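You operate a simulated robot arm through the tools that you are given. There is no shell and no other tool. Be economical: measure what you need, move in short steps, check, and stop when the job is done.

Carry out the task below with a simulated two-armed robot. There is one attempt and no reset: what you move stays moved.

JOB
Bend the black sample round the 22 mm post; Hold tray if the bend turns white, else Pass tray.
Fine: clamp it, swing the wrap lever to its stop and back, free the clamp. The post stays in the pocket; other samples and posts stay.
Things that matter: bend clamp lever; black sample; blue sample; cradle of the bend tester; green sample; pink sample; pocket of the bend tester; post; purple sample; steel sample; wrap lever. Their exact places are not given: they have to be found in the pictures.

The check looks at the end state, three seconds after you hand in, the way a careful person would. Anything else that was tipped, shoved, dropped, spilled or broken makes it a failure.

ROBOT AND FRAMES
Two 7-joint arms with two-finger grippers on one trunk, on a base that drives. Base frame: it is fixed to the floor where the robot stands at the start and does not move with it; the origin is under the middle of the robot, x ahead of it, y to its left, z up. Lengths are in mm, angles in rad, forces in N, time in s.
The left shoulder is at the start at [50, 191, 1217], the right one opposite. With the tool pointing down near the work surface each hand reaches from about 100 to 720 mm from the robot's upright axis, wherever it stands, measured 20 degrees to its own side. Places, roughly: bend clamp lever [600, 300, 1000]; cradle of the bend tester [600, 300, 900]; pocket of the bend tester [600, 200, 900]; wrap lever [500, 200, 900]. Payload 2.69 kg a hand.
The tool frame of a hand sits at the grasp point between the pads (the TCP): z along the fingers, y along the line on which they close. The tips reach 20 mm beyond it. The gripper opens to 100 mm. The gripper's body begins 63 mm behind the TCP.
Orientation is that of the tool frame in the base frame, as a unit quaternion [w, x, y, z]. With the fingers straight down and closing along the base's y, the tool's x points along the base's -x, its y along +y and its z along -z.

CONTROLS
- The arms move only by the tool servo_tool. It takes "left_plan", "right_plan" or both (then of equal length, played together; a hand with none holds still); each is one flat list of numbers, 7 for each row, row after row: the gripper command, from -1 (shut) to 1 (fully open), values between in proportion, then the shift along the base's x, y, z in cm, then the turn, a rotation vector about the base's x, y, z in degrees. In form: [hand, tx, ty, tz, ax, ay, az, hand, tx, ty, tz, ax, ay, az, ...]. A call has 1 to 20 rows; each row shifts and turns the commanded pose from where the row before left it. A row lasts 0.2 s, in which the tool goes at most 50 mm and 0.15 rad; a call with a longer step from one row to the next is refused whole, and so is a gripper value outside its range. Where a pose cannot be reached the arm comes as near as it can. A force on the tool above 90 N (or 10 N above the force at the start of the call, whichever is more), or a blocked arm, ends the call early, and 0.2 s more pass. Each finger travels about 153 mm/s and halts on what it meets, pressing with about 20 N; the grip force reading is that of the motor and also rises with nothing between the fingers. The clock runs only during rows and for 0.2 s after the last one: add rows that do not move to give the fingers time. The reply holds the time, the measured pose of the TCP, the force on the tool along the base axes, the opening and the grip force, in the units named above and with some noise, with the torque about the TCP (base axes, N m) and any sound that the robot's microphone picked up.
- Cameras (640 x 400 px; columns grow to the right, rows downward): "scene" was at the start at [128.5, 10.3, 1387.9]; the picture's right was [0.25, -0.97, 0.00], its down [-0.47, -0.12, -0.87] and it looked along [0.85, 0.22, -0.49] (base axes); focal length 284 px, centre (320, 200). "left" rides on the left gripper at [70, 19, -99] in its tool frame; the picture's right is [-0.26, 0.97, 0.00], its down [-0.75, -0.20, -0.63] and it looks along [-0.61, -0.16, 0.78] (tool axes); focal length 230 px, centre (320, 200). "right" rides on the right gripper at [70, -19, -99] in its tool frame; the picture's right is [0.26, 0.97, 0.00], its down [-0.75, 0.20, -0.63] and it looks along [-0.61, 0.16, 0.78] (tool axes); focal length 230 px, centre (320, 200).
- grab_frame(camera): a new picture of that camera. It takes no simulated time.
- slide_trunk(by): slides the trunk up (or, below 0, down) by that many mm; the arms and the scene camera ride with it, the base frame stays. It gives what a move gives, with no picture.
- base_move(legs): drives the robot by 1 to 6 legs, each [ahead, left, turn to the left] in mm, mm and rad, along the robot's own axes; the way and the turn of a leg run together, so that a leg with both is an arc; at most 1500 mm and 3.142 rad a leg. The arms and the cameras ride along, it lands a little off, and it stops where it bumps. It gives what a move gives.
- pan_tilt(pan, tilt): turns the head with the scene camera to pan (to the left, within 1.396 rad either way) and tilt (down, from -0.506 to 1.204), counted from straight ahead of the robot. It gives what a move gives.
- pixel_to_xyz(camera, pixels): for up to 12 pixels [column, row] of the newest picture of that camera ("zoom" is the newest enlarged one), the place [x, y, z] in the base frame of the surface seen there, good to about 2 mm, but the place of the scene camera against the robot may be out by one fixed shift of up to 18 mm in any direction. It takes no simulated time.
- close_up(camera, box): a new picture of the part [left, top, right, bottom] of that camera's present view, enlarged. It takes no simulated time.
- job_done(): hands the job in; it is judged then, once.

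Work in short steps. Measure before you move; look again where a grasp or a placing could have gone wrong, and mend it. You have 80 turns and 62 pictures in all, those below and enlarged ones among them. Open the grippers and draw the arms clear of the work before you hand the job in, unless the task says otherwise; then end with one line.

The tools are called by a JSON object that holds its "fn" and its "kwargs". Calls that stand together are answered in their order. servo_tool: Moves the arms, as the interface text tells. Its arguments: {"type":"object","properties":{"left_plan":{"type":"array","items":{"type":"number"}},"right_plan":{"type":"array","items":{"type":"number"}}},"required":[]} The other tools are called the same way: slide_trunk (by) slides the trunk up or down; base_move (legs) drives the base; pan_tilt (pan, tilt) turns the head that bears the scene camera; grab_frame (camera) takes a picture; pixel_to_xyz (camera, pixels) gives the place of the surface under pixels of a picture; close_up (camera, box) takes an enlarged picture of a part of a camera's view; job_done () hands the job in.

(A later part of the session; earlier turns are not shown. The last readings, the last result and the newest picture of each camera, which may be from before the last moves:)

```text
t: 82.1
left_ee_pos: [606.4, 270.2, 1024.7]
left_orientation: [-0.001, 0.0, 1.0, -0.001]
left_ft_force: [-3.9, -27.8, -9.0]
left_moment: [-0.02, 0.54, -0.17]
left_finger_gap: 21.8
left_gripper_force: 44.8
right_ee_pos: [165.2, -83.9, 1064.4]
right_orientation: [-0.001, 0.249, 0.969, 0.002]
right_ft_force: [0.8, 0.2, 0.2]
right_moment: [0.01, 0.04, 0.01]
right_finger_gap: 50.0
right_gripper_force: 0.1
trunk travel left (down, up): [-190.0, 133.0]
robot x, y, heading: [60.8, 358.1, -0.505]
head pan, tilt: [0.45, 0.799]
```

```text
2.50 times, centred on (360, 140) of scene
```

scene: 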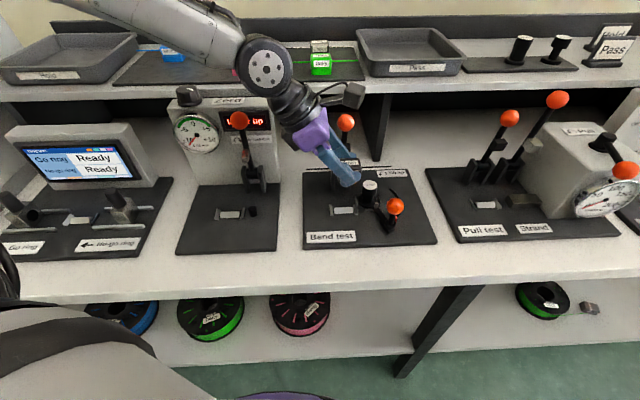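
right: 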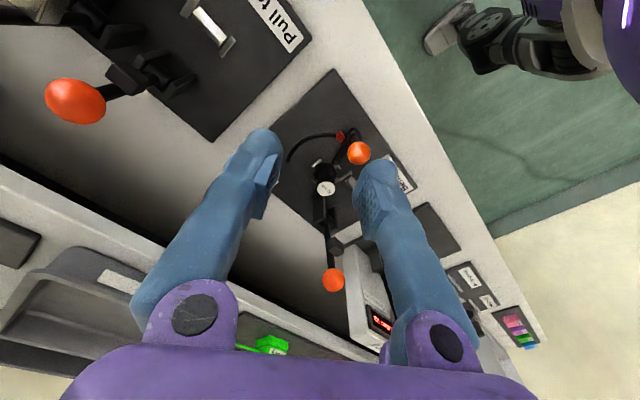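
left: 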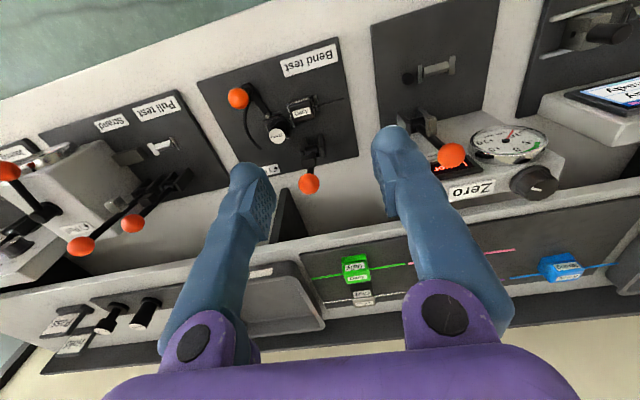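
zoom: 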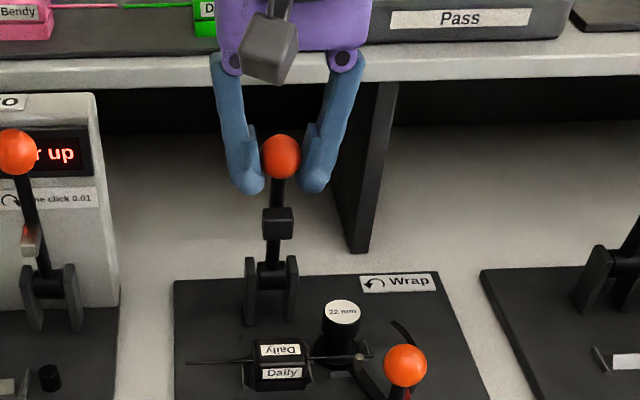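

The grip on the ball looks right. I'll begin the arc towards the robot and check the forces after the first third.

{"fn": "servo_tool", "kwargs": {"left_plan": [-1, -1.2, 0, -0.1, 0, 0, 0, -1, -1.15, 0, -0.3, 0, 0, 0, -1, -1.15, 0, -0.4, 0, 0, 0, -1, -1.15, 0, -0.5, 0, 0, 0, -1, 0, 0, 0, 0, 0, 0]}}

```text
t: 83.3
left_ee_pos: [562.7, 269.2, 1010.7]
left_orientation: [-0.001, 0.0, 1.0, -0.002]
left_ft_force: [16.5, -33.9, -8.6]
left_moment: [0.16, -1.22, -0.26]
left_finger_gap: 20.3
left_gripper_force: 45.3
right_ee_pos: [165.8, -85.6, 1064.6]
right_orientation: [-0.002, 0.248, 0.969, 0.002]
right_ft_force: [0.0, -0.2, 0.1]
right_moment: [0.0, -0.02, 0.0]
right_finger_gap: 50.2
right_gripper_force: 0.1
trunk travel left (down, up): [-190.0, 133.0]
robot x, y, heading: [57.5, 357.2, -0.501]
head pan, tilt: [0.45, 0.799]
```

{"fn": "servo_tool", "kwargs": {"left_plan": [-1, -1.05, 0, -0.6, 0, 0, 0, -1, -1.0, 0, -0.75, 0, 0, 0, -1, 0, 0, 0, 0, 0, 0]}}

{"fn": "close_up", "kwargs": {"camera": "left", "box": [220, 100, 420, 225]}}

```text
t: 84.1
left_ee_pos: [539.8, 279.0, 997.4]
left_orientation: [-0.004, 0.0, 1.0, 0.002]
left_ft_force: [0.3, 0.3, -1.3]
left_moment: [-0.04, 0.0, 0.01]
left_finger_gap: 0.1
left_gripper_force: 29.3
right_ee_pos: [166.4, -79.7, 1067.6]
right_orientation: [0.0, 0.248, 0.969, 0.0]
right_ft_force: [0.1, -0.2, 0.6]
right_moment: [-0.03, 0.02, 0.02]
right_finger_gap: 50.0
right_gripper_force: 0.1
trunk travel left (down, up): [-190.0, 133.0]
robot x, y, heading: [59.5, 363.5, -0.499]
head pan, tilt: [0.45, 0.799]
```

```text
3.20 times, centred on (320, 162) of left
```

zoom: 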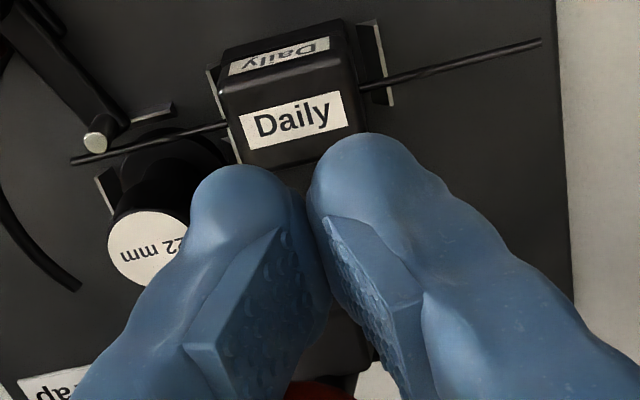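

The ball slipped out because the commanded y was about 10 mm off. I'll raise the hand, then push the knob from behind with closed fingers. First, where is the lever now?

{"fn": "servo_tool", "kwargs": {"left_plan": [-1, 0, -0.5, 3.5, 0, 0, 0, -1, 0, -0.5, 3.5, 0, 0, 0, -1, 0, 0, 3, 0, 0, 0, -1, 0, 0, 0, 0, 0, 0]}}

{"fn": "grab_frame", "kwargs": {"camera": "left"}}

```text
t: 85.1
left_ee_pos: [538.5, 265.8, 1099.5]
left_orientation: [-0.002, -0.001, 1.0, 0.0]
left_ft_force: [0.7, 0.0, 0.0]
left_moment: [0.0, 0.02, -0.01]
left_finger_gap: 0.1
left_gripper_force: 29.8
right_ee_pos: [164.5, -81.1, 1065.1]
right_orientation: [0.001, 0.25, 0.968, 0.001]
right_ft_force: [-0.3, 0.0, -0.6]
right_moment: [0.03, -0.03, -0.02]
right_finger_gap: 50.0
right_gripper_force: 0.0
trunk travel left (down, up): [-190.0, 133.0]
robot x, y, heading: [57.1, 359.2, -0.502]
head pan, tilt: [0.45, 0.799]
```

```text
12 pictures are left
```

left: 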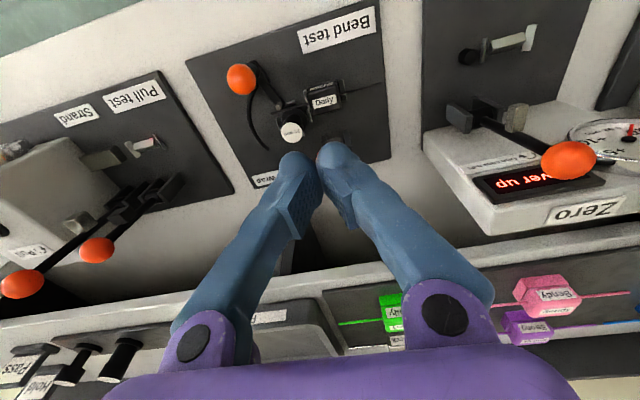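

The lever seems to be upright again. I'll shift the base about 110 mm to the right so the left arm can reach behind the knob.

{"fn": "base_move", "kwargs": {"legs": [[53, -97, 0]]}}

{"fn": "servo_tool", "kwargs": {"left_plan": [-1, 3.2, 3.2, 0, 0, 0, 0, -1, 3.2, 3.2, 0, 0, 0, 0, -1, 3.2, 3.2, 0, 0, 0, 0, -1, 1.6, 1.4, 0, 0, 0, 0, -1, 0, 0, 0, 0, 0, 0]}}

```text
t: 86.6
left_ee_pos: [540.9, 157.5, 1098.2]
left_orientation: [-0.001, 0.0, 1.0, -0.001]
left_ft_force: [-0.4, 0.9, 0.2]
left_moment: [-0.02, 0.0, 0.0]
left_finger_gap: 0.2
left_gripper_force: 29.4
right_ee_pos: [164.3, -191.1, 1067.4]
right_orientation: [0.001, 0.25, 0.968, 0.001]
right_ft_force: [-0.3, 0.0, -0.4]
right_moment: [0.0, 0.0, 0.01]
right_finger_gap: 49.9
right_gripper_force: 0.1
trunk travel left (down, up): [-190.0, 133.0]
robot x, y, heading: [57.7, 252.0, -0.506]
head pan, tilt: [0.45, 0.799]
```

```text
t: 87.8
left_ee_pos: [651.2, 267.8, 1098.4]
left_orientation: [-0.002, 0.0, 1.0, 0.001]
left_ft_force: [0.6, -0.6, -0.3]
left_moment: [0.03, -0.01, -0.02]
left_finger_gap: 0.0
left_gripper_force: 29.7
right_ee_pos: [164.1, -189.7, 1066.8]
right_orientation: [0.0, 0.25, 0.968, 0.0]
right_ft_force: [0.0, -0.6, 0.4]
right_moment: [-0.01, 0.02, 0.0]
right_finger_gap: 50.3
right_gripper_force: 0.0
trunk travel left (down, up): [-190.0, 133.0]
robot x, y, heading: [59.2, 247.1, -0.503]
head pan, tilt: [0.45, 0.799]
```

Reached behind the knob at (651, 268). I'll check the lever's position.

{"fn": "grab_frame", "kwargs": {"camera": "scene"}}

{"fn": "pixel_to_xyz", "kwargs": {"camera": "scene", "pixels": [[320, 200]]}}

```text
11 pictures are left
```

scene: 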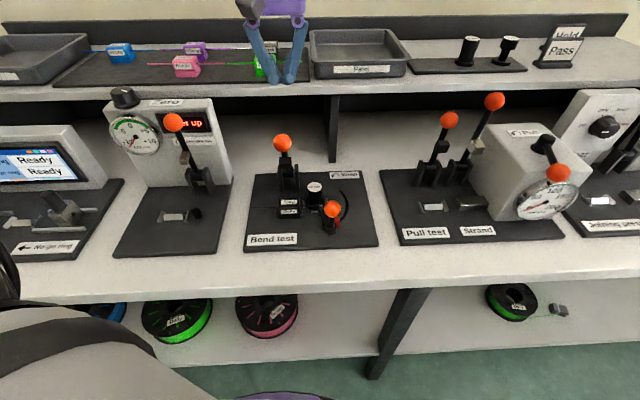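

```text
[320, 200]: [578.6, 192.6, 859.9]
```

The lever is upright at scene (282,143). I'll lower the closed fingers behind the knob and sweep it towards the robot.

{"fn": "servo_tool", "kwargs": {"left_plan": [-1, 0, 0, -3.5, 0, 0, 0, -1, 0, 0, -3.5, 0, 0, 0, -1, -1.5, 0, 0, 0, 0, 0, -1, -1.3, 0, 0, 0, 0, 0, -1, -1.3, 0, -0.3, 0, 0, 0, -1, -1.4, 0, -0.2, 0, 0, 0, -1, -1.4, 0, 0, 0, 0, 0, -1, -1.3, 0, -0.8, 0, 0, 0, -1, -1.2, 0, -0.8, 0, 0, 0, -1, 0, 0, 0, 0, 0, 0]}}

```text
t: 90.0
left_ee_pos: [558.1, 268.2, 1007.9]
left_orientation: [-0.002, 0.0, 1.0, 0.0]
left_ft_force: [0.2, -0.6, 0.2]
left_moment: [0.0, -0.02, 0.01]
left_finger_gap: 0.0
left_gripper_force: 30.2
right_ee_pos: [164.1, -189.6, 1066.4]
right_orientation: [0.0, 0.25, 0.968, 0.0]
right_ft_force: [-0.4, 0.6, -0.4]
right_moment: [-0.05, -0.02, 0.02]
right_finger_gap: 49.9
right_gripper_force: 0.0
trunk travel left (down, up): [-190.0, 133.0]
robot x, y, heading: [61.2, 244.7, -0.503]
head pan, tilt: [0.45, 0.799]
```

There's no resistance so far. I'll continue down the arc to the closed position and then check.

{"fn": "servo_tool", "kwargs": {"left_plan": [-1, -0.95, 0, -1.1, 0, 0, 0, -1, -0.95, 0, -1.1, 0, 0, 0, -1, -0.6, 0, -1.35, 0, 0, 0, -1, -0.6, 0, -1.35, 0, 0, 0, -1, -0.3, 0, -1.3, 0, 0, 0, -1, -0.1, 0, -1.0, 0, 0, 0, -1, 0, 0, -0.4, 0, 0, 0, -1, 0, 0, 0, 0, 0, 0]}}

{"fn": "close_up", "kwargs": {"camera": "scene", "box": [220, 120, 380, 250]}}

```text
t: 91.8
left_ee_pos: [522.6, 266.3, 937.8]
left_orientation: [0.006, 0.0, 1.0, -0.003]
left_ft_force: [13.3, 13.5, 66.3]
left_moment: [0.52, 0.54, -0.3]
left_finger_gap: 0.2
left_gripper_force: 29.4
right_ee_pos: [161.2, -188.7, 1069.3]
right_orientation: [0.002, 0.249, 0.969, 0.001]
right_ft_force: [0.3, 0.0, 0.4]
right_moment: [-0.01, 0.01, 0.01]
right_finger_gap: 50.2
right_gripper_force: 0.1
trunk travel left (down, up): [-190.0, 133.0]
robot x, y, heading: [61.1, 251.9, -0.497]
head pan, tilt: [0.45, 0.799]
```

```text
3.08 times, centred on (300, 185) of scene
```

zoom: 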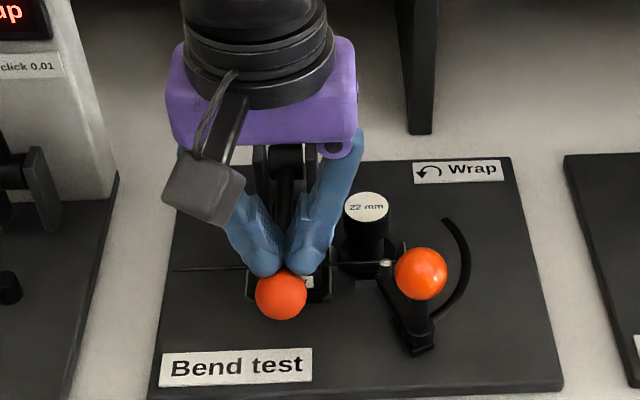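

The clamp lever is down, with 66 N pressed on it. I'll lift off, move above the wrap knob with the fingers open, and look.

{"fn": "servo_tool", "kwargs": {"left_plan": [-1, 0, 0, 1, 0, 0, 0, -1, 0, 0, 4, 0, 0, 0, -1, 0, 0, 4, 0, 0, 0, -0.2, -1, -4, 0, 0, 0, 0, 0, -1, -3.6, 0, 0, 0, 0, 0, 0, 0, 0, 0, 0, 0]}}

{"fn": "grab_frame", "kwargs": {"camera": "left"}}

```text
t: 93.2
left_ee_pos: [502.0, 190.0, 1023.3]
left_orientation: [-0.001, 0.0, 1.0, 0.001]
left_ft_force: [0.6, 0.1, 0.4]
left_moment: [0.02, 0.01, 0.02]
left_finger_gap: 50.0
left_gripper_force: 0.0
right_ee_pos: [164.5, -189.1, 1067.2]
right_orientation: [0.0, 0.249, 0.968, 0.002]
right_ft_force: [-0.5, 0.3, -0.1]
right_moment: [0.0, 0.01, 0.0]
right_finger_gap: 50.0
right_gripper_force: 0.0
trunk travel left (down, up): [-190.0, 133.0]
robot x, y, heading: [62.1, 249.4, -0.502]
head pan, tilt: [0.45, 0.799]
```

```text
9 pictures are left
```

left: 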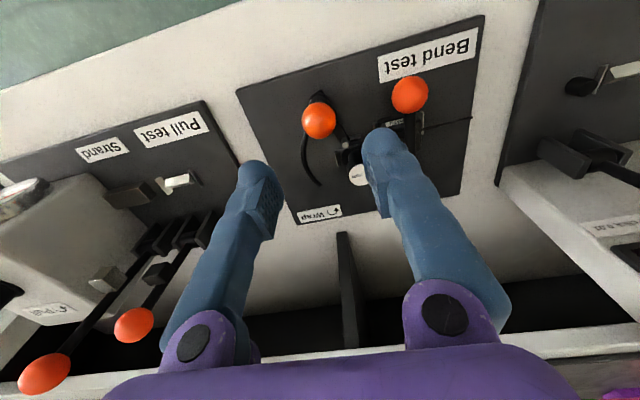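

{"fn": "pixel_to_xyz", "kwargs": {"camera": "left", "pixels": [[319, 120], [304, 120], [333, 120], [319, 106], [319, 134], [410, 96], [357, 175]]}}

```text
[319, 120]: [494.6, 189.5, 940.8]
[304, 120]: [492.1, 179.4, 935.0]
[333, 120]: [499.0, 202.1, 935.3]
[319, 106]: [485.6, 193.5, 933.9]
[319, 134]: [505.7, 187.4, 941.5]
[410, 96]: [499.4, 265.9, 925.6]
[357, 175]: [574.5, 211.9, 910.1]
```

The wrap knob's centre is about (499, 190.5, 928), and the clamp knob is down at (499, 266). I'll come down and grip the wrap knob.

{"fn": "servo_tool", "kwargs": {"left_plan": [0, -0.3, 0.05, -3, 0, 0, 0, 0, 0, 0, -3, 0, 0, 0, 0, 0, 0, -2.5, 0, 0, 0, 0, 0, 0, -1, 0, 0, 0, 0, 0, 0, 0, 0, 0, 0, -0.5, 0, 0, 0, 0, 0, 0, -1, 0, 0, 0, 0, 0, 0, -1, 0, 0, 0, 0, 0, 0]}}

```text
t: 95.0
left_ee_pos: [498.4, 188.9, 926.3]
left_orientation: [-0.001, 0.002, 1.0, 0.0]
left_ft_force: [-2.7, -16.3, -7.8]
left_moment: [-0.14, -0.1, -0.12]
left_finger_gap: 21.6
left_gripper_force: 45.5
right_ee_pos: [164.0, -191.6, 1065.1]
right_orientation: [-0.001, 0.25, 0.968, 0.002]
right_ft_force: [0.3, -0.7, -0.3]
right_moment: [0.01, 0.03, 0.03]
right_finger_gap: 50.3
right_gripper_force: 0.1
trunk travel left (down, up): [-190.0, 133.0]
robot x, y, heading: [57.6, 248.5, -0.504]
head pan, tilt: [0.45, 0.799]
```

Gripped. I'll start the swing counter-clockwise about the post, turning the hand as it goes: first 40°.

{"fn": "servo_tool", "kwargs": {"left_plan": [-1, 0.42, -0.99, 0, 0, 0, 6.5, -1, 0.57, -0.96, 0, 0, 0, 6.5, -1, 0.71, -0.86, 0, 0, 0, 6.5, -1, 0.81, -0.76, 0, 0, 0, 6.5, -1, 0.91, -0.64, 0, 0, 0, 6.5, -1, 0, 0, 0, 0, 0, 0]}}

```text
t: 96.4
left_ee_pos: [544.0, 174.5, 932.0]
left_orientation: [0.003, -0.286, 0.958, 0.0]
left_ft_force: [27.3, 29.2, -7.8]
left_moment: [0.19, -0.52, -0.19]
left_finger_gap: 5.9
left_gripper_force: 29.2
left hand out of reach, approached as far as the arm can: row 3, 4, 5
right_ee_pos: [169.8, -187.3, 1066.7]
right_orientation: [-0.001, 0.248, 0.969, 0.0]
right_ft_force: [0.3, -0.4, -0.7]
right_moment: [0.06, 0.0, -0.01]
right_finger_gap: 49.9
right_gripper_force: 0.1
trunk travel left (down, up): [-190.0, 133.0]
robot x, y, heading: [60.4, 251.3, -0.504]
head pan, tilt: [0.45, 0.799]
```

The left arm ran out of reach and drifted off the arc. I'll open, raise it clear and look at the state.

{"fn": "servo_tool", "kwargs": {"left_plan": [-0.4, 0, 0, 0, 0, 0, 0, -0.1, 0, 0, 0, 0, 0, 0, 0, 0, 0, 2, 0, 0, 0, 0, 0, 0, 4, 0, 0, 0, 0, 0, 0, 4, 0, 0, 0, 0, 0, 0, 4, 0, 0, 0, 0, -3, 3, 2, 0, 0, 0, 0, -3, 3, 2, 0, 0, 0, 0, 0, 0, 0, 0, 0, 0]}}

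{"fn": "close_up", "kwargs": {"camera": "scene", "box": [220, 120, 380, 250]}}

```text
t: 98.4
left_ee_pos: [476.6, 224.1, 1111.0]
left_orientation: [-0.001, -0.279, 0.96, -0.001]
left_ft_force: [-0.8, -1.1, 0.8]
left_moment: [0.06, 0.0, 0.02]
left_finger_gap: 50.0
left_gripper_force: 0.0
right_ee_pos: [165.4, -189.4, 1067.1]
right_orientation: [0.001, 0.249, 0.968, 0.001]
right_ft_force: [0.6, 1.0, -1.1]
right_moment: [0.01, 0.01, 0.01]
right_finger_gap: 50.1
right_gripper_force: 0.2
trunk travel left (down, up): [-190.0, 133.0]
robot x, y, heading: [57.7, 252.9, -0.504]
head pan, tilt: [0.45, 0.799]
```

```text
3.08 times, centred on (300, 185) of scene
```

zoom: 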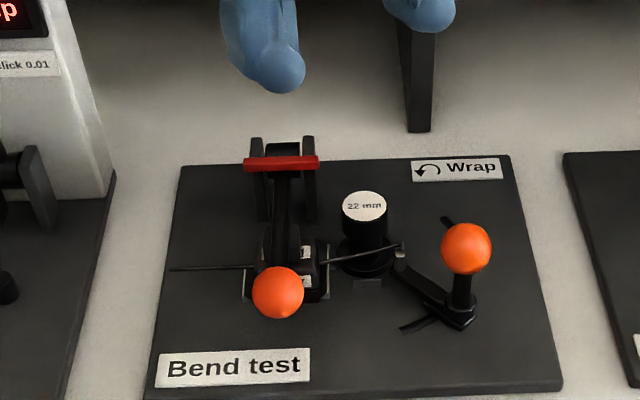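

The lever has turned about 35° and the clamp is closed with its red bar showing. I'll turn the base straight and finish the swing with the right hand.

{"fn": "pixel_to_xyz", "kwargs": {"camera": "zoom", "pixels": [[466, 248], [365, 207], [277, 292], [280, 163], [330, 262], [400, 245], [370, 255]]}}

{"fn": "base_move", "kwargs": {"legs": [[0, 0, 0.502], [0, 50, 0]]}}

{"fn": "servo_tool", "kwargs": {"right_plan": [0, 1, 2, 2, 0, 0, 0, 0, 1.5, 2, 2, 0, 0, 0, 0, 1.5, 2, 0, 0, 0, 0, 0, 1.5, 2, 0, 0, 0, 0, 0, 0, 0, 0, 0, 0, 0], "left_plan": [0, -2, 3, 2, 0, 0, 0, 0, -2, 3, 2, 0, 0, 0, 0, -2, 3, 2, 0, 0, 0, 0, 0, 3, 2, 0, 0, 0, 0, 0, 0, 0, 0, 0, 0]}}

```text
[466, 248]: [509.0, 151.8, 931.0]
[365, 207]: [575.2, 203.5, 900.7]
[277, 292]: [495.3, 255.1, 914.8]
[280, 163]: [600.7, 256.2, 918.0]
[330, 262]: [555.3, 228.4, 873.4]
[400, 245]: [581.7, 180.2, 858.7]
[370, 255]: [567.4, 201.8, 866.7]
```

```text
t: 101.0
left_ee_pos: [438.8, 475.3, 1111.6]
left_orientation: [-0.001, -0.506, 0.863, -0.001]
left_ft_force: [-0.7, 0.0, 0.4]
left_moment: [-0.03, 0.02, 0.03]
left_finger_gap: 50.2
left_gripper_force: 0.2
right_ee_pos: [361.0, -38.2, 1067.0]
right_orientation: [0.0, 0.005, 1.0, 0.0]
right_ft_force: [-0.5, 0.0, -0.2]
right_moment: [0.0, 0.02, -0.01]
right_finger_gap: 49.9
right_gripper_force: 0.1
trunk travel left (down, up): [-190.0, 133.0]
robot x, y, heading: [58.5, 298.2, -0.008]
head pan, tilt: [0.45, 0.799]
```

```text
t: 102.2
left_ee_pos: [379.0, 594.9, 1191.2]
left_orientation: [-0.001, -0.506, 0.863, 0.0]
left_ft_force: [0.5, -0.5, 0.4]
left_moment: [0.04, 0.02, -0.02]
left_finger_gap: 50.2
left_gripper_force: 0.1
right_ee_pos: [417.0, 41.0, 1104.0]
right_orientation: [0.001, 0.005, 1.0, 0.001]
right_ft_force: [0.2, -0.9, 0.7]
right_moment: [-0.01, 0.02, 0.03]
right_finger_gap: 49.9
right_gripper_force: 0.1
trunk travel left (down, up): [-190.0, 133.0]
robot x, y, heading: [59.0, 297.5, -0.015]
head pan, tilt: [0.45, 0.799]
```

The knob should now be near (516, 162, 928). I'll bring the right hand above it with 35° of yaw and measure.

{"fn": "servo_tool", "kwargs": {"right_plan": [0, 2, 2.4, -1.6, 0, 0, 7, 0, 2, 2.4, -1.6, 0, 0, 7, 0, 2, 2.4, -1.6, 0, 0, 7, 0, 2, 2.4, -1.6, 0, 0, 7, 0, 1.9, 2.4, -1.6, 0, 0, 7, 0, 0, 0, 0, 0, 0, 0, 0, 0, 0, 0, 0, 0, 0]}}

{"fn": "grab_frame", "kwargs": {"camera": "right"}}

```text
t: 103.8
left_ee_pos: [378.7, 596.7, 1191.7]
left_orientation: [-0.001, -0.506, 0.863, 0.0]
left_ft_force: [0.7, 0.1, -0.5]
left_moment: [-0.01, 0.01, 0.0]
left_finger_gap: 50.0
left_gripper_force: 0.1
right_ee_pos: [514.1, 161.0, 1024.5]
right_orientation: [0.0, -0.296, 0.955, 0.001]
right_ft_force: [0.6, 0.2, 0.6]
right_moment: [0.0, -0.01, -0.01]
right_finger_gap: 50.1
right_gripper_force: 0.0
trunk travel left (down, up): [-190.0, 133.0]
robot x, y, heading: [59.9, 299.1, -0.01]
head pan, tilt: [0.45, 0.799]
```

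```text
7 pictures are left
```

right: 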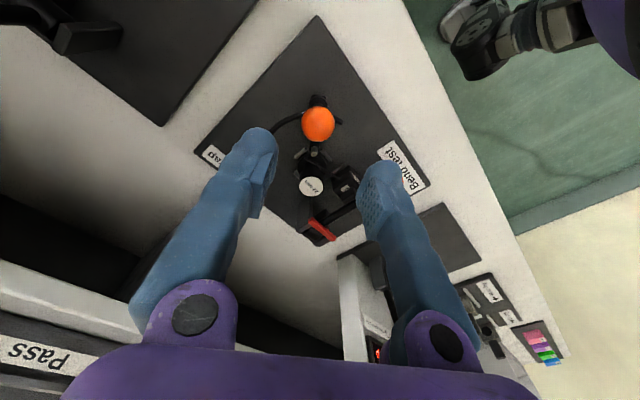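

{"fn": "pixel_to_xyz", "kwargs": {"camera": "right", "pixels": [[318, 123], [304, 123], [333, 123], [318, 109], [318, 138], [311, 186]]}}

```text
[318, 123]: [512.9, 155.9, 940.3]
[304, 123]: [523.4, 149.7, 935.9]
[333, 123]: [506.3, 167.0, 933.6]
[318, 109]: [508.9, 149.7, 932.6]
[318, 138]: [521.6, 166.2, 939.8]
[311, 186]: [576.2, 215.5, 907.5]
```

The knob's centre is at (516, 159, 928), which is 224° on the circle. I'll lower, grip and swing the next 24°.

{"fn": "servo_tool", "kwargs": {"right_plan": [0, 0.2, -0.17, -3.5, 0, 0, 0, 0, 0, 0, -3.5, 0, 0, 0, 0, 0, 0, -2.6, 0, 0, 0, 0, 0, 0, 0, 0, 0, 0, -0.5, 0, 0, 0, 0, 0, 0, -1, 0, 0, 0, 0, 0, 0, -1, 0, 0, 0, 0, 0, 0]}}

{"fn": "servo_tool", "kwargs": {"right_plan": [-1, 0.83, -0.75, 0, 0, 0, 7, -1, 0.93, -0.63, 0, 0, 0, 7, -1, 1.01, -0.49, 0, 0, 0, 7, -1, 0, 0, 0, 0, 0, 0]}}

```text
t: 105.4
left_ee_pos: [380.8, 594.9, 1192.0]
left_orientation: [-0.001, -0.507, 0.862, 0.0]
left_ft_force: [-0.5, 0.0, -0.6]
left_moment: [0.0, 0.01, 0.05]
left_finger_gap: 50.2
left_gripper_force: 0.0
right_ee_pos: [516.9, 159.2, 929.6]
right_orientation: [-0.001, -0.296, 0.955, 0.001]
right_ft_force: [-2.4, 3.2, -12.5]
right_moment: [0.16, -0.31, 0.24]
right_finger_gap: 23.8
right_gripper_force: 44.5
trunk travel left (down, up): [-190.0, 133.0]
robot x, y, heading: [60.9, 298.3, -0.01]
head pan, tilt: [0.45, 0.799]
```

```text
t: 106.4
left_ee_pos: [380.7, 595.9, 1191.6]
left_orientation: [-0.002, -0.506, 0.863, 0.0]
left_ft_force: [-0.3, -0.2, -0.7]
left_moment: [0.0, -0.02, 0.05]
left_finger_gap: 50.3
left_gripper_force: 0.0
right_ee_pos: [544.2, 141.4, 928.6]
right_orientation: [-0.003, -0.467, 0.884, 0.002]
right_ft_force: [-8.5, 5.7, -27.9]
right_moment: [0.1, -0.03, 0.7]
right_finger_gap: 23.4
right_gripper_force: 45.3
trunk travel left (down, up): [-190.0, 133.0]
robot x, y, heading: [58.4, 300.0, -0.008]
head pan, tilt: [0.45, 0.799]
```

It tracks well with the gap at 23.4. I'll continue the swing towards the stop.

{"fn": "servo_tool", "kwargs": {"right_plan": [-1, 1.07, -0.35, -0.1, 0, 0, 7, -1, 1.11, -0.2, 0, 0, 0, 7, -1, 1.12, -0.04, 0, 0, 0, 7, -1, 1.12, 0.12, 0, 0, 0, 7, -1, 0, 0, 0, 0, 0, 0]}}

```text
t: 107.6
left_ee_pos: [381.5, 597.1, 1190.3]
left_orientation: [-0.002, -0.506, 0.862, 0.0]
left_ft_force: [-0.4, 0.0, -1.1]
left_moment: [0.02, 0.0, 0.0]
left_finger_gap: 50.1
left_gripper_force: 0.1
right_ee_pos: [544.4, 141.1, 929.2]
right_orientation: [-0.003, -0.466, 0.885, 0.002]
right_ft_force: [-5.7, 6.0, -28.3]
right_moment: [0.05, 0.04, 0.57]
right_finger_gap: 23.3
right_gripper_force: 45.0
right hand out of reach, approached as far as the arm can: row 1, 2, 3, 4
trunk travel left (down, up): [-190.0, 133.0]
robot x, y, heading: [59.4, 304.5, -0.013]
head pan, tilt: [0.45, 0.799]
```

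The wrist's yaw limit seems to be reached at 56°. I'll continue with shifts only, letting the ball turn in the grip.

{"fn": "servo_tool", "kwargs": {"right_plan": [-1, 1.07, -0.35, 0, 0, 0, 0, -1, 1.11, -0.2, 0, 0, 0, 0, -1, 1.12, -0.04, 0, 0, 0, 0, -1, 0, 0, 0, 0, 0, 0]}}

```text
t: 108.6
left_ee_pos: [381.7, 596.1, 1190.5]
left_orientation: [-0.002, -0.507, 0.862, 0.0]
left_ft_force: [-0.4, 0.7, 0.2]
left_moment: [0.01, -0.03, -0.02]
left_finger_gap: 49.9
left_gripper_force: 0.1
right_ee_pos: [545.3, 140.1, 929.6]
right_orientation: [-0.003, -0.465, 0.885, 0.001]
right_ft_force: [-4.0, 5.9, -29.9]
right_moment: [-0.04, 0.01, 0.4]
right_finger_gap: 23.1
right_gripper_force: 44.5
right hand out of reach, approached as far as the arm can: row 1, 2, 3
trunk travel left (down, up): [-190.0, 133.0]
robot x, y, heading: [57.8, 299.8, -0.011]
head pan, tilt: [0.45, 0.799]
```

I'll release, lift, turn the wrist back to about -40° (which suits the second half of the arc) and regrip.

{"fn": "servo_tool", "kwargs": {"right_plan": [-0.4, 0, 0, 0, 0, 0, 0, 0, 0, 0, 0, 0, 0, 0, 0, 0, 0, 4, 0, 0, 0, 0, 0, 0, 4, 0, 0, 0, 0, 0, 0, 0.5, 0, 0, -8, 0, 0, 0, 0, 0, 0, -8, 0, 0, 0, 0, 0, 0, -8, 0, 0, 0, 0, 0, 0, -8, 0, 0, 0, 0, 0, 0, -8, 0, 0, 0, 0, 0, 0, -8, 0, 0, 0, 0, 0, 0, -8, 0, 0, 0, 0, 0, 0, -8, 0, 0, 0, 0, 0, 0, -8, 0, 0, 0, 0, 0, 0, -8, 0, 0, 0, 0, 0, 0, -8, 0, 0, 0, 0, 0, 0, -8, 0, 0, 0, 0, 0, 0, 0]}}

```text
t: 112.2
left_ee_pos: [380.1, 596.6, 1191.7]
left_orientation: [-0.002, -0.506, 0.862, -0.001]
left_ft_force: [-0.1, -0.5, -0.3]
left_moment: [0.02, -0.01, -0.02]
left_finger_gap: 50.0
left_gripper_force: 0.0
right_ee_pos: [546.0, 141.3, 1017.0]
right_orientation: [0.0, 0.348, 0.937, 0.002]
right_ft_force: [-0.3, 1.2, 0.5]
right_moment: [-0.02, -0.04, 0.01]
right_finger_gap: 49.8
right_gripper_force: 0.0
trunk travel left (down, up): [-190.0, 133.0]
robot x, y, heading: [60.4, 297.7, -0.004]
head pan, tilt: [0.45, 0.799]
5 turns are left
```

Few turns remain, so I'll group steps. The knob is at about (544.8, 141, 928): turn to yaw -90° (closing along x), grip it, and swing on to the stop.

{"fn": "servo_tool", "kwargs": {"right_plan": [0, 0, 0, 0, 0, 0, -8.2, 0, 0, 0, 0, 0, 0, -8.2, 0, 0, 0, 0, 0, 0, -8.2, 0, 0, 0, 0, 0, 0, -8.2, 0, 0, 0, 0, 0, 0, -8.2, 0, -0.1, 0, 0, 0, 0, -8.2, 0, 0, 0, -3, 0, 0, 0, 0, 0, 0, -3, 0, 0, 0, 0, 0, 0, -2.9, 0, 0, 0, 0, 0, 0, 0, 0, 0, 0, -0.5, 0, 0, 0, 0, 0, 0, -1, 0, 0, 0, 0, 0, 0, -1, 0, 0, 0, 0, 0, 0]}}

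{"fn": "servo_tool", "kwargs": {"right_plan": [-1, 0.98, -0.31, 0, 0, 0, 0, -1, 1.11, -0.2, 0, 0, 0, 0, -1, 1.13, -0.04, 0, 0, 0, 0, -1, 1.13, 0.12, 0, 0, 0, 0, -1, 1.09, 0.28, 0, 0, 0, 0, -1, 1.05, 0.42, 0, 0, 0, 0, -1, 0, 0, 0, 0, 0, 0]}}

{"fn": "servo_tool", "kwargs": {"right_plan": [-1, 0.5, 0.27, 0, 0, 0, 0, -1, 0.48, 0.29, 0, 0, 0, 0, -1, 0.45, 0.33, 0, 0, 0, 0, -1, 0.44, 0.37, 0, 0, 0, 0, -1, 0, 0, 0, 0, 0, 0]}}

{"fn": "pan_tilt", "kwargs": {"pan": -0.05, "tilt": 0.7}}

{"fn": "grab_frame", "kwargs": {"camera": "scene"}}

```text
t: 115.0
left_ee_pos: [379.7, 595.5, 1191.1]
left_orientation: [-0.002, -0.506, 0.863, -0.001]
left_ft_force: [0.2, 0.0, 0.3]
left_moment: [-0.03, -0.02, 0.03]
left_finger_gap: 50.1
left_gripper_force: 0.0
right_ee_pos: [545.1, 142.3, 925.7]
right_orientation: [0.0, 0.705, 0.709, 0.0]
right_ft_force: [1.3, 1.5, -2.5]
right_moment: [0.16, -0.08, 0.01]
right_finger_gap: 21.4
right_gripper_force: 45.3
trunk travel left (down, up): [-190.0, 133.0]
robot x, y, heading: [61.4, 299.4, -0.009]
head pan, tilt: [0.45, 0.799]
```

```text
t: 116.6
left_ee_pos: [381.9, 595.0, 1191.4]
left_orientation: [-0.002, -0.506, 0.862, 0.0]
left_ft_force: [0.6, 0.4, 0.1]
left_moment: [0.01, 0.01, -0.01]
left_finger_gap: 50.1
left_gripper_force: 0.0
right_ee_pos: [609.3, 142.1, 925.8]
right_orientation: [0.001, 0.706, 0.708, 0.0]
right_ft_force: [-3.1, -5.0, -21.1]
right_moment: [-0.65, -0.04, 0.41]
right_finger_gap: 21.4
right_gripper_force: 45.4
trunk travel left (down, up): [-190.0, 133.0]
robot x, y, heading: [61.6, 298.0, -0.008]
head pan, tilt: [0.45, 0.799]
```

```text
t: 117.8
left_ee_pos: [373.7, 592.1, 1193.9]
left_orientation: [0.002, -0.506, 0.863, 0.0]
left_ft_force: [-0.6, -0.6, 0.8]
left_moment: [-0.04, -0.03, 0.02]
left_finger_gap: 49.9
left_gripper_force: 0.0
right_ee_pos: [616.7, 148.9, 925.0]
right_orientation: [-0.002, 0.706, 0.709, -0.013]
right_ft_force: [-69.4, -36.6, -12.8]
right_moment: [0.07, -0.16, 0.33]
right_finger_gap: 21.6
right_gripper_force: 44.6
trunk travel left (down, up): [-190.0, 133.0]
robot x, y, heading: [60.3, 298.4, -0.005]
head pan, tilt: [0.45, 0.799]
```

```text
t: 118.7
left_ee_pos: [373.8, 591.8, 1194.3]
left_orientation: [0.002, -0.506, 0.863, -0.001]
left_ft_force: [-0.8, -0.3, -0.2]
left_moment: [0.0, 0.01, -0.02]
left_finger_gap: 50.1
left_gripper_force: 0.0
right_ee_pos: [615.3, 148.6, 925.4]
right_orientation: [-0.002, 0.705, 0.709, -0.013]
right_ft_force: [-71.6, -36.3, -11.9]
right_moment: [0.02, -0.15, 0.26]
right_finger_gap: 21.7
right_gripper_force: 45.7
trunk travel left (down, up): [-190.0, 133.0]
robot x, y, heading: [58.6, 300.4, -0.006]
head pan, tilt: [-0.051, 0.7]
```

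```text
6 pictures are left
4 turns are left
```

scene: 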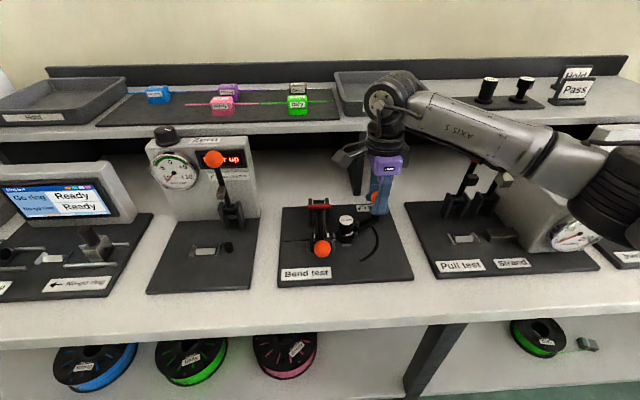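

The stop was felt at 72 N (302°). Next, in one go: measure the trays, swing the lever back to its start, release, lift, move over the clamp knob, and look at the bend.

{"fn": "pixel_to_xyz", "kwargs": {"camera": "scene", "pixels": [[337, 73], [343, 110], [352, 95], [355, 108], [366, 80], [124, 79], [80, 116], [70, 95], [10, 105], [95, 84], [345, 100]]}}

{"fn": "servo_tool", "kwargs": {"right_plan": [-1, -1.64, -1.18, 0, 0, 0, 0, -1, -1.03, -0.46, 0, 0, 0, 0, -1, -1.09, -0.31, 0, 0, 0, 0, -1, -1.11, -0.16, 0, 0, 0, 0, -1, -1.14, 0, 0, 0, 0, 0, -1, -1.11, 0.16, 0, 0, 0, 0, -1, -1.09, 0.31, 0, 0, 0, 0, -1, -1.03, 0.46, 0, 0, 0, 0, -1, -0.96, 0.6, 0, 0, 0, 0, -1, -0.87, 0.73, 0, 0, 0, 0, -1, -0.75, 0.83, 0, 0, 0, 0, -1, -0.63, 0.94, 0, 0, 0, 0, -1, -0.5, 1.01, 0, 0, 0, 0, -1, -0.15, 0.4, 0, 0, 0, 0, -1, -0.12, 0.45, 0, 0, 0, 0, -1, 0, 0, 0, 0, 0, 0]}}

{"fn": "servo_tool", "kwargs": {"right_plan": [-0.4, 0, 0, 0, 0, 0, 0, 0, 0, 0, 0, 0, 0, 0, 0, 0, 0, 3, 0, 0, 0, 0, 0, 0, 4, 0, 0, 0, 0, 0, 0, 4, 0, 0, 0, 0, 0, 0, 0, 0, 0, 0]}}

{"fn": "base_move", "kwargs": {"legs": [[0, 100, 0], [0, 0, 0.3]]}}

{"fn": "servo_tool", "kwargs": {"right_plan": [0, -0.05, -1.78, 0, 0, 0, 8.1, 0, -0.05, -1.78, 0, 0, 0, 8.1, 0, -0.05, -1.78, 0, 0, 0, 8.1, 0, -0.05, -1.78, 0, 0, 0, 8.1, 0, -0.05, -1.78, 0, 0, 0, 8.1, 0, -0.05, -1.78, 0, 0, 0, 8.1, 0, -0.05, -1.78, 0, 0, 0, 8.1, 0, -0.05, -1.78, 0, 0, 0, 8.1, 0, -0.05, -1.78, 0, 0, 0, 8.1, 0, 0, 0, 0, 0, 0, 0]}}

{"fn": "close_up", "kwargs": {"camera": "right", "box": [240, 70, 400, 170]}}

{"fn": "pixel_to_xyz", "kwargs": {"camera": "zoom", "pixels": [[320, 100], [320, 140], [320, 180], [280, 140], [360, 140], [320, 60]]}}

{"fn": "pan_tilt", "kwargs": {"pan": -0.35, "tilt": 0.9}}

{"fn": "close_up", "kwargs": {"camera": "scene", "box": [220, 100, 420, 225]}}

```text
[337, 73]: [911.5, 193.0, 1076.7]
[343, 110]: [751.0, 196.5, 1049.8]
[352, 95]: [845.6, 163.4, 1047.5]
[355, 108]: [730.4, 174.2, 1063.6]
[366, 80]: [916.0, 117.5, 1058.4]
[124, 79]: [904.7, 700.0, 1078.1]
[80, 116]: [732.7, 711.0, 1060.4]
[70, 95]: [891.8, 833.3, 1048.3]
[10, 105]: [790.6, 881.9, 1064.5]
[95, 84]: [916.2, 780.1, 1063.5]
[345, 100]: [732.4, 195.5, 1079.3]
```

```text
t: 122.1
left_ee_pos: [383.4, 591.7, 1192.9]
left_orientation: [-0.002, -0.506, 0.862, 0.002]
left_ft_force: [-0.2, 1.5, 0.5]
left_moment: [-0.02, 0.01, 0.05]
left_finger_gap: 50.1
left_gripper_force: 0.0
right_ee_pos: [500.8, 186.2, 925.9]
right_orientation: [0.003, 0.709, 0.705, -0.001]
right_ft_force: [28.7, -35.5, -10.6]
right_moment: [-0.13, 0.03, -0.27]
right_finger_gap: 21.6
right_gripper_force: 45.0
trunk travel left (down, up): [-190.0, 133.0]
robot x, y, heading: [59.9, 298.6, -0.011]
head pan, tilt: [-0.051, 0.7]
```

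```text
t: 123.5
left_ee_pos: [379.2, 594.5, 1191.7]
left_orientation: [-0.002, -0.506, 0.862, -0.001]
left_ft_force: [0.0, -0.3, 0.0]
left_moment: [-0.01, 0.0, 0.02]
left_finger_gap: 49.9
left_gripper_force: 0.0
right_ee_pos: [494.8, 194.8, 1038.6]
right_orientation: [0.0, 0.705, 0.709, 0.001]
right_ft_force: [-0.8, 0.3, -0.8]
right_moment: [-0.02, 0.0, 0.02]
right_finger_gap: 50.2
right_gripper_force: 0.1
trunk travel left (down, up): [-190.0, 133.0]
robot x, y, heading: [58.1, 299.2, -0.007]
head pan, tilt: [-0.051, 0.7]
```

```text
t: 126.0
left_ee_pos: [281.1, 776.4, 1192.0]
left_orientation: [-0.001, -0.628, 0.779, -0.001]
left_ft_force: [-0.2, 0.3, -0.5]
left_moment: [-0.03, 0.03, 0.0]
left_finger_gap: 50.2
left_gripper_force: 0.1
right_ee_pos: [507.1, 425.3, 1038.6]
right_orientation: [0.0, 0.594, 0.804, 0.0]
right_ft_force: [-0.7, -0.4, 0.2]
right_moment: [0.01, 0.02, -0.02]
right_finger_gap: 50.1
right_gripper_force: 0.1
trunk travel left (down, up): [-190.0, 133.0]
robot x, y, heading: [62.0, 397.8, 0.286]
head pan, tilt: [-0.051, 0.7]
```

```text
t: 128.2
left_ee_pos: [281.5, 775.1, 1191.5]
left_orientation: [-0.001, -0.627, 0.779, -0.001]
left_ft_force: [-0.7, -0.7, -0.2]
left_moment: [0.01, -0.01, 0.0]
left_finger_gap: 50.1
left_gripper_force: 0.2
right_ee_pos: [503.1, 265.5, 1037.9]
right_orientation: [0.0, -0.001, 1.0, 0.001]
right_ft_force: [-0.1, -0.6, -0.2]
right_moment: [0.03, 0.0, 0.03]
right_finger_gap: 50.0
right_gripper_force: 0.1
trunk travel left (down, up): [-190.0, 133.0]
robot x, y, heading: [56.9, 398.9, 0.29]
head pan, tilt: [-0.051, 0.7]
```

```text
4.00 times, centred on (320, 120) of right
```

zoom: 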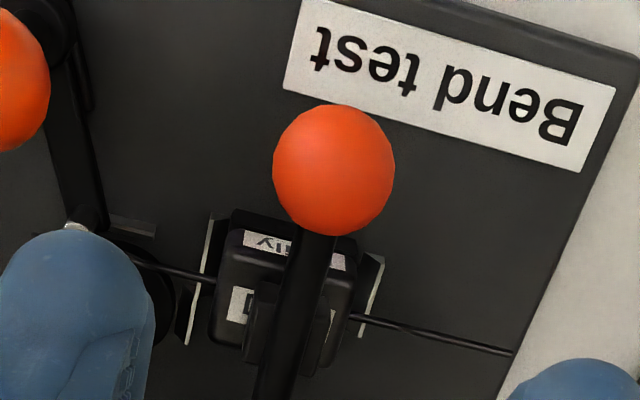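

```text
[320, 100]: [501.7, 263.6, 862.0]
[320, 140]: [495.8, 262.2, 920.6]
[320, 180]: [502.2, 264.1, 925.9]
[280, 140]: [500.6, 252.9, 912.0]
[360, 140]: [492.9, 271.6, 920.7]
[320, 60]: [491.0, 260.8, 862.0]
```

```text
t: 129.0
left_ee_pos: [280.3, 775.9, 1192.4]
left_orientation: [-0.001, -0.627, 0.779, -0.002]
left_ft_force: [-0.2, 0.1, -0.1]
left_moment: [0.02, 0.01, -0.02]
left_finger_gap: 50.0
left_gripper_force: 0.0
right_ee_pos: [502.7, 264.8, 1039.2]
right_orientation: [-0.001, 0.0, 1.0, 0.001]
right_ft_force: [0.1, 0.8, -0.8]
right_moment: [0.0, 0.01, -0.01]
right_finger_gap: 50.1
right_gripper_force: 0.1
trunk travel left (down, up): [-190.0, 133.0]
robot x, y, heading: [61.7, 402.9, 0.285]
head pan, tilt: [-0.351, 0.901]
```

```text
3.20 times, centred on (320, 162) of scene
3 turns are left
```

zoom: 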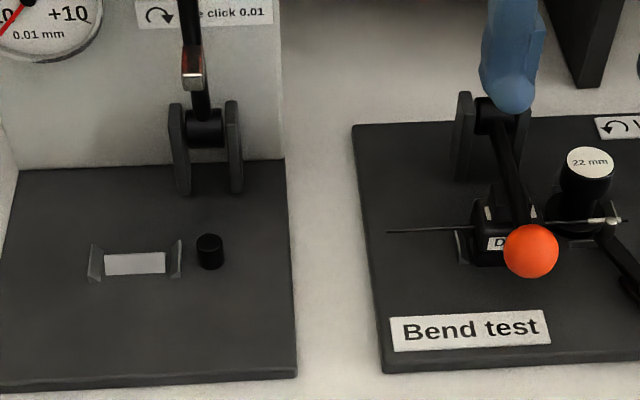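

The lever is back at its start. Next: grip the clamp knob, centre about (505, 266.7, 913.5), and lift it along its arc. Then retreat, drive to the pick-up stance, and lean the left hand. I'll look at the bend at the end.

{"fn": "servo_tool", "kwargs": {"right_plan": [0, 0.17, 0.14, -4, 0, 0, 0, 0, 0, 0, -4, 0, 0, 0, 0, 0, 0, -3, 0, 0, 0, 0, 0, 0, -1.4, 0, 0, 0, 0, 0, 0, 0, 0, 0, 0, -0.5, 0, 0, 0, 0, 0, 0, -1, 0, 0, 0, 0, 0, 0, -1, 0, 0, 0, 0, 0, 0]}}

{"fn": "servo_tool", "kwargs": {"right_plan": [-1, 0.1, 0, 1.0, 0, 0, 0, -1, 0.15, 0, 1.05, 0, 0, 0, -1, 0.59, 0, 1.94, 0, 0, 0, -1, 0.92, 0, 1.8, 0, 0, 0, -1, 1.22, 0, 1.61, 0, 0, 0, -1, 1.48, 0, 1.38, 0, 0, 0, -1, 1.69, 0, 1.1, 0, 0, 0, -1, 1.87, 0, 0.79, 0, 0, 0, -1, 1.9, 0, 0.45, 0, 0, 0, -1, 0, 0, 0, 0, 0, 0]}}

{"fn": "servo_tool", "kwargs": {"right_plan": [-0.4, 0, 0, 0, 0, 0, 0, 0, 0, 0, 0, 0, 0, 0, 0, 0, 0, 4, 0, 0, 0, 0, 0, 0, 4, 0, 0, 0, 0, -3.9, -2, 1.2, 0, 0, 0, 0, -3.9, -2, 1.2, 0, 0, 0, 0, -3.9, -2, 1.2, 0, 0, 0, 0, -3.9, -2, 1.2, 0, 0, 0, 0, -3.9, -2, 1.2, 0, 0, 0, 0, -3.9, -2, 1.2, 0, 0, 0]}}

{"fn": "base_move", "kwargs": {"legs": [[0, 0, -0.788], [15, -38, 0]]}}

{"fn": "servo_tool", "kwargs": {"left_plan": [-0.2, 2.5, 1.3, 0, 0, 0, 8.2, -0.2, 2.5, 1.3, 0, 0, 0, 8.2, -0.2, 2.5, 1.3, 0, 0, 0, 8.2, -0.2, 2.5, 1.3, 0, 0, 0, 8.2, -0.2, 2.5, 1.3, 0, 0, 0, 8.2, -0.2, 2.5, 1.3, 0, 0, 0, 8.2, -0.2, 2.5, 1.3, 0, 0, 0, 8.2, -0.2, 0, 0, 0, -7, 0, 0, -0.2, 0, 0, 0, -7, 0, 0, -0.2, 0, 0, 0, -7, 0, 0, -0.2, 0, 0, 0, -7, 0, 0, -0.2, 0, 0, 0, -7, 0, 0, -0.2, 0, 0, 0, 0, 0, 0]}}

{"fn": "pan_tilt", "kwargs": {"pan": 0.45, "tilt": 0.8}}

{"fn": "close_up", "kwargs": {"camera": "scene", "box": [290, 140, 420, 240]}}

{"fn": "pixel_to_xyz", "kwargs": {"camera": "zoom", "pixels": [[280, 220], [387, 155], [250, 250], [262, 30]]}}

```text
t: 130.8
left_ee_pos: [280.9, 777.1, 1191.4]
left_orientation: [-0.002, -0.627, 0.779, -0.002]
left_ft_force: [0.2, -0.6, 0.0]
left_moment: [-0.01, -0.02, 0.01]
left_finger_gap: 50.0
left_gripper_force: 0.1
right_ee_pos: [504.7, 268.7, 914.4]
right_orientation: [-0.002, -0.001, 1.0, 0.002]
right_ft_force: [0.4, 20.8, -6.6]
right_moment: [0.21, 0.43, 0.03]
right_finger_gap: 23.0
right_gripper_force: 44.8
trunk travel left (down, up): [-190.0, 133.0]
robot x, y, heading: [59.5, 396.8, 0.283]
head pan, tilt: [-0.351, 0.901]
```

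```text
t: 133.0
left_ee_pos: [281.3, 778.2, 1190.4]
left_orientation: [-0.002, -0.627, 0.779, -0.002]
left_ft_force: [-0.5, 0.3, 0.7]
left_moment: [-0.01, -0.01, 0.0]
left_finger_gap: 50.2
left_gripper_force: 0.1
right_ee_pos: [603.9, 268.9, 1023.8]
right_orientation: [0.0, -0.001, 1.0, 0.001]
right_ft_force: [-7.4, 26.2, -11.0]
right_moment: [0.0, 1.2, -0.1]
right_finger_gap: 22.3
right_gripper_force: 45.5
trunk travel left (down, up): [-190.0, 133.0]
robot x, y, heading: [60.6, 398.0, 0.288]
head pan, tilt: [-0.351, 0.901]
```

```text
t: 135.2
left_ee_pos: [280.7, 775.3, 1191.5]
left_orientation: [0.0, -0.627, 0.779, 0.0]
left_ft_force: [-1.0, -0.5, 0.0]
left_moment: [-0.01, 0.0, -0.03]
left_finger_gap: 49.9
left_gripper_force: 0.1
right_ee_pos: [368.0, 143.9, 1175.9]
right_orientation: [-0.002, 0.0, 1.0, 0.001]
right_ft_force: [0.0, 0.2, -0.2]
right_moment: [0.01, -0.01, -0.01]
right_finger_gap: 49.7
right_gripper_force: 0.0
trunk travel left (down, up): [-190.0, 133.0]
robot x, y, heading: [62.9, 401.6, 0.288]
head pan, tilt: [-0.351, 0.901]
```

```text
t: 138.3
left_ee_pos: [476.9, 469.4, 1190.9]
left_orientation: [-0.002, -0.282, 0.959, -0.001]
left_ft_force: [0.3, -0.6, -0.8]
left_moment: [0.0, 0.02, 0.0]
left_finger_gap: 49.8
left_gripper_force: 0.1
right_ee_pos: [95.1, -41.3, 1175.8]
right_orientation: [0.001, 0.381, 0.924, 0.001]
right_ft_force: [0.1, -0.4, -0.7]
right_moment: [0.0, -0.01, 0.03]
right_finger_gap: 49.9
right_gripper_force: 0.0
trunk travel left (down, up): [-190.0, 133.0]
robot x, y, heading: [53.7, 360.6, -0.501]
head pan, tilt: [-0.351, 0.901]
```

```text
t: 141.1
left_ee_pos: [651.6, 560.5, 1191.1]
left_orientation: [0.214, 0.675, -0.673, 0.214]
left_ft_force: [0.2, -0.7, -0.1]
left_moment: [0.01, -0.03, 0.03]
left_finger_gap: 39.9
left_gripper_force: 0.0
right_ee_pos: [95.0, -40.8, 1176.6]
right_orientation: [0.001, 0.382, 0.924, 0.002]
right_ft_force: [0.1, 0.5, -1.3]
right_moment: [0.01, 0.01, -0.01]
right_finger_gap: 49.9
right_gripper_force: 0.0
trunk travel left (down, up): [-190.0, 133.0]
robot x, y, heading: [54.3, 358.0, -0.498]
head pan, tilt: [-0.351, 0.901]
```

```text
t: 142.2
left_ee_pos: [652.0, 561.2, 1190.8]
left_orientation: [0.214, 0.675, -0.673, 0.214]
left_ft_force: [-0.4, 0.4, 0.6]
left_moment: [0.0, -0.01, -0.02]
left_finger_gap: 40.1
left_gripper_force: 0.0
right_ee_pos: [95.0, -40.4, 1175.6]
right_orientation: [0.001, 0.383, 0.924, 0.001]
right_ft_force: [-0.1, 0.5, -0.2]
right_moment: [0.0, 0.03, 0.01]
right_finger_gap: 49.8
right_gripper_force: 0.0
trunk travel left (down, up): [-190.0, 133.0]
robot x, y, heading: [57.5, 355.6, -0.499]
head pan, tilt: [0.45, 0.799]
```

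```text
4.00 times, centred on (355, 190) of scene
```

zoom: 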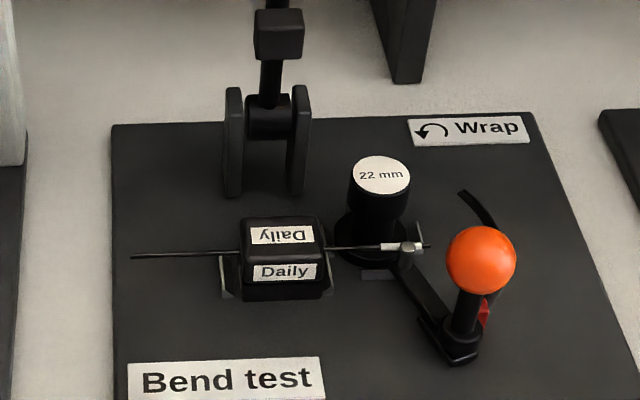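

```text
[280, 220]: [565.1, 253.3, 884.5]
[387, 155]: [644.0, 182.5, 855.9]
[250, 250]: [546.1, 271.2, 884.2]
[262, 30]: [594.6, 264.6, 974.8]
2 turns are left
```

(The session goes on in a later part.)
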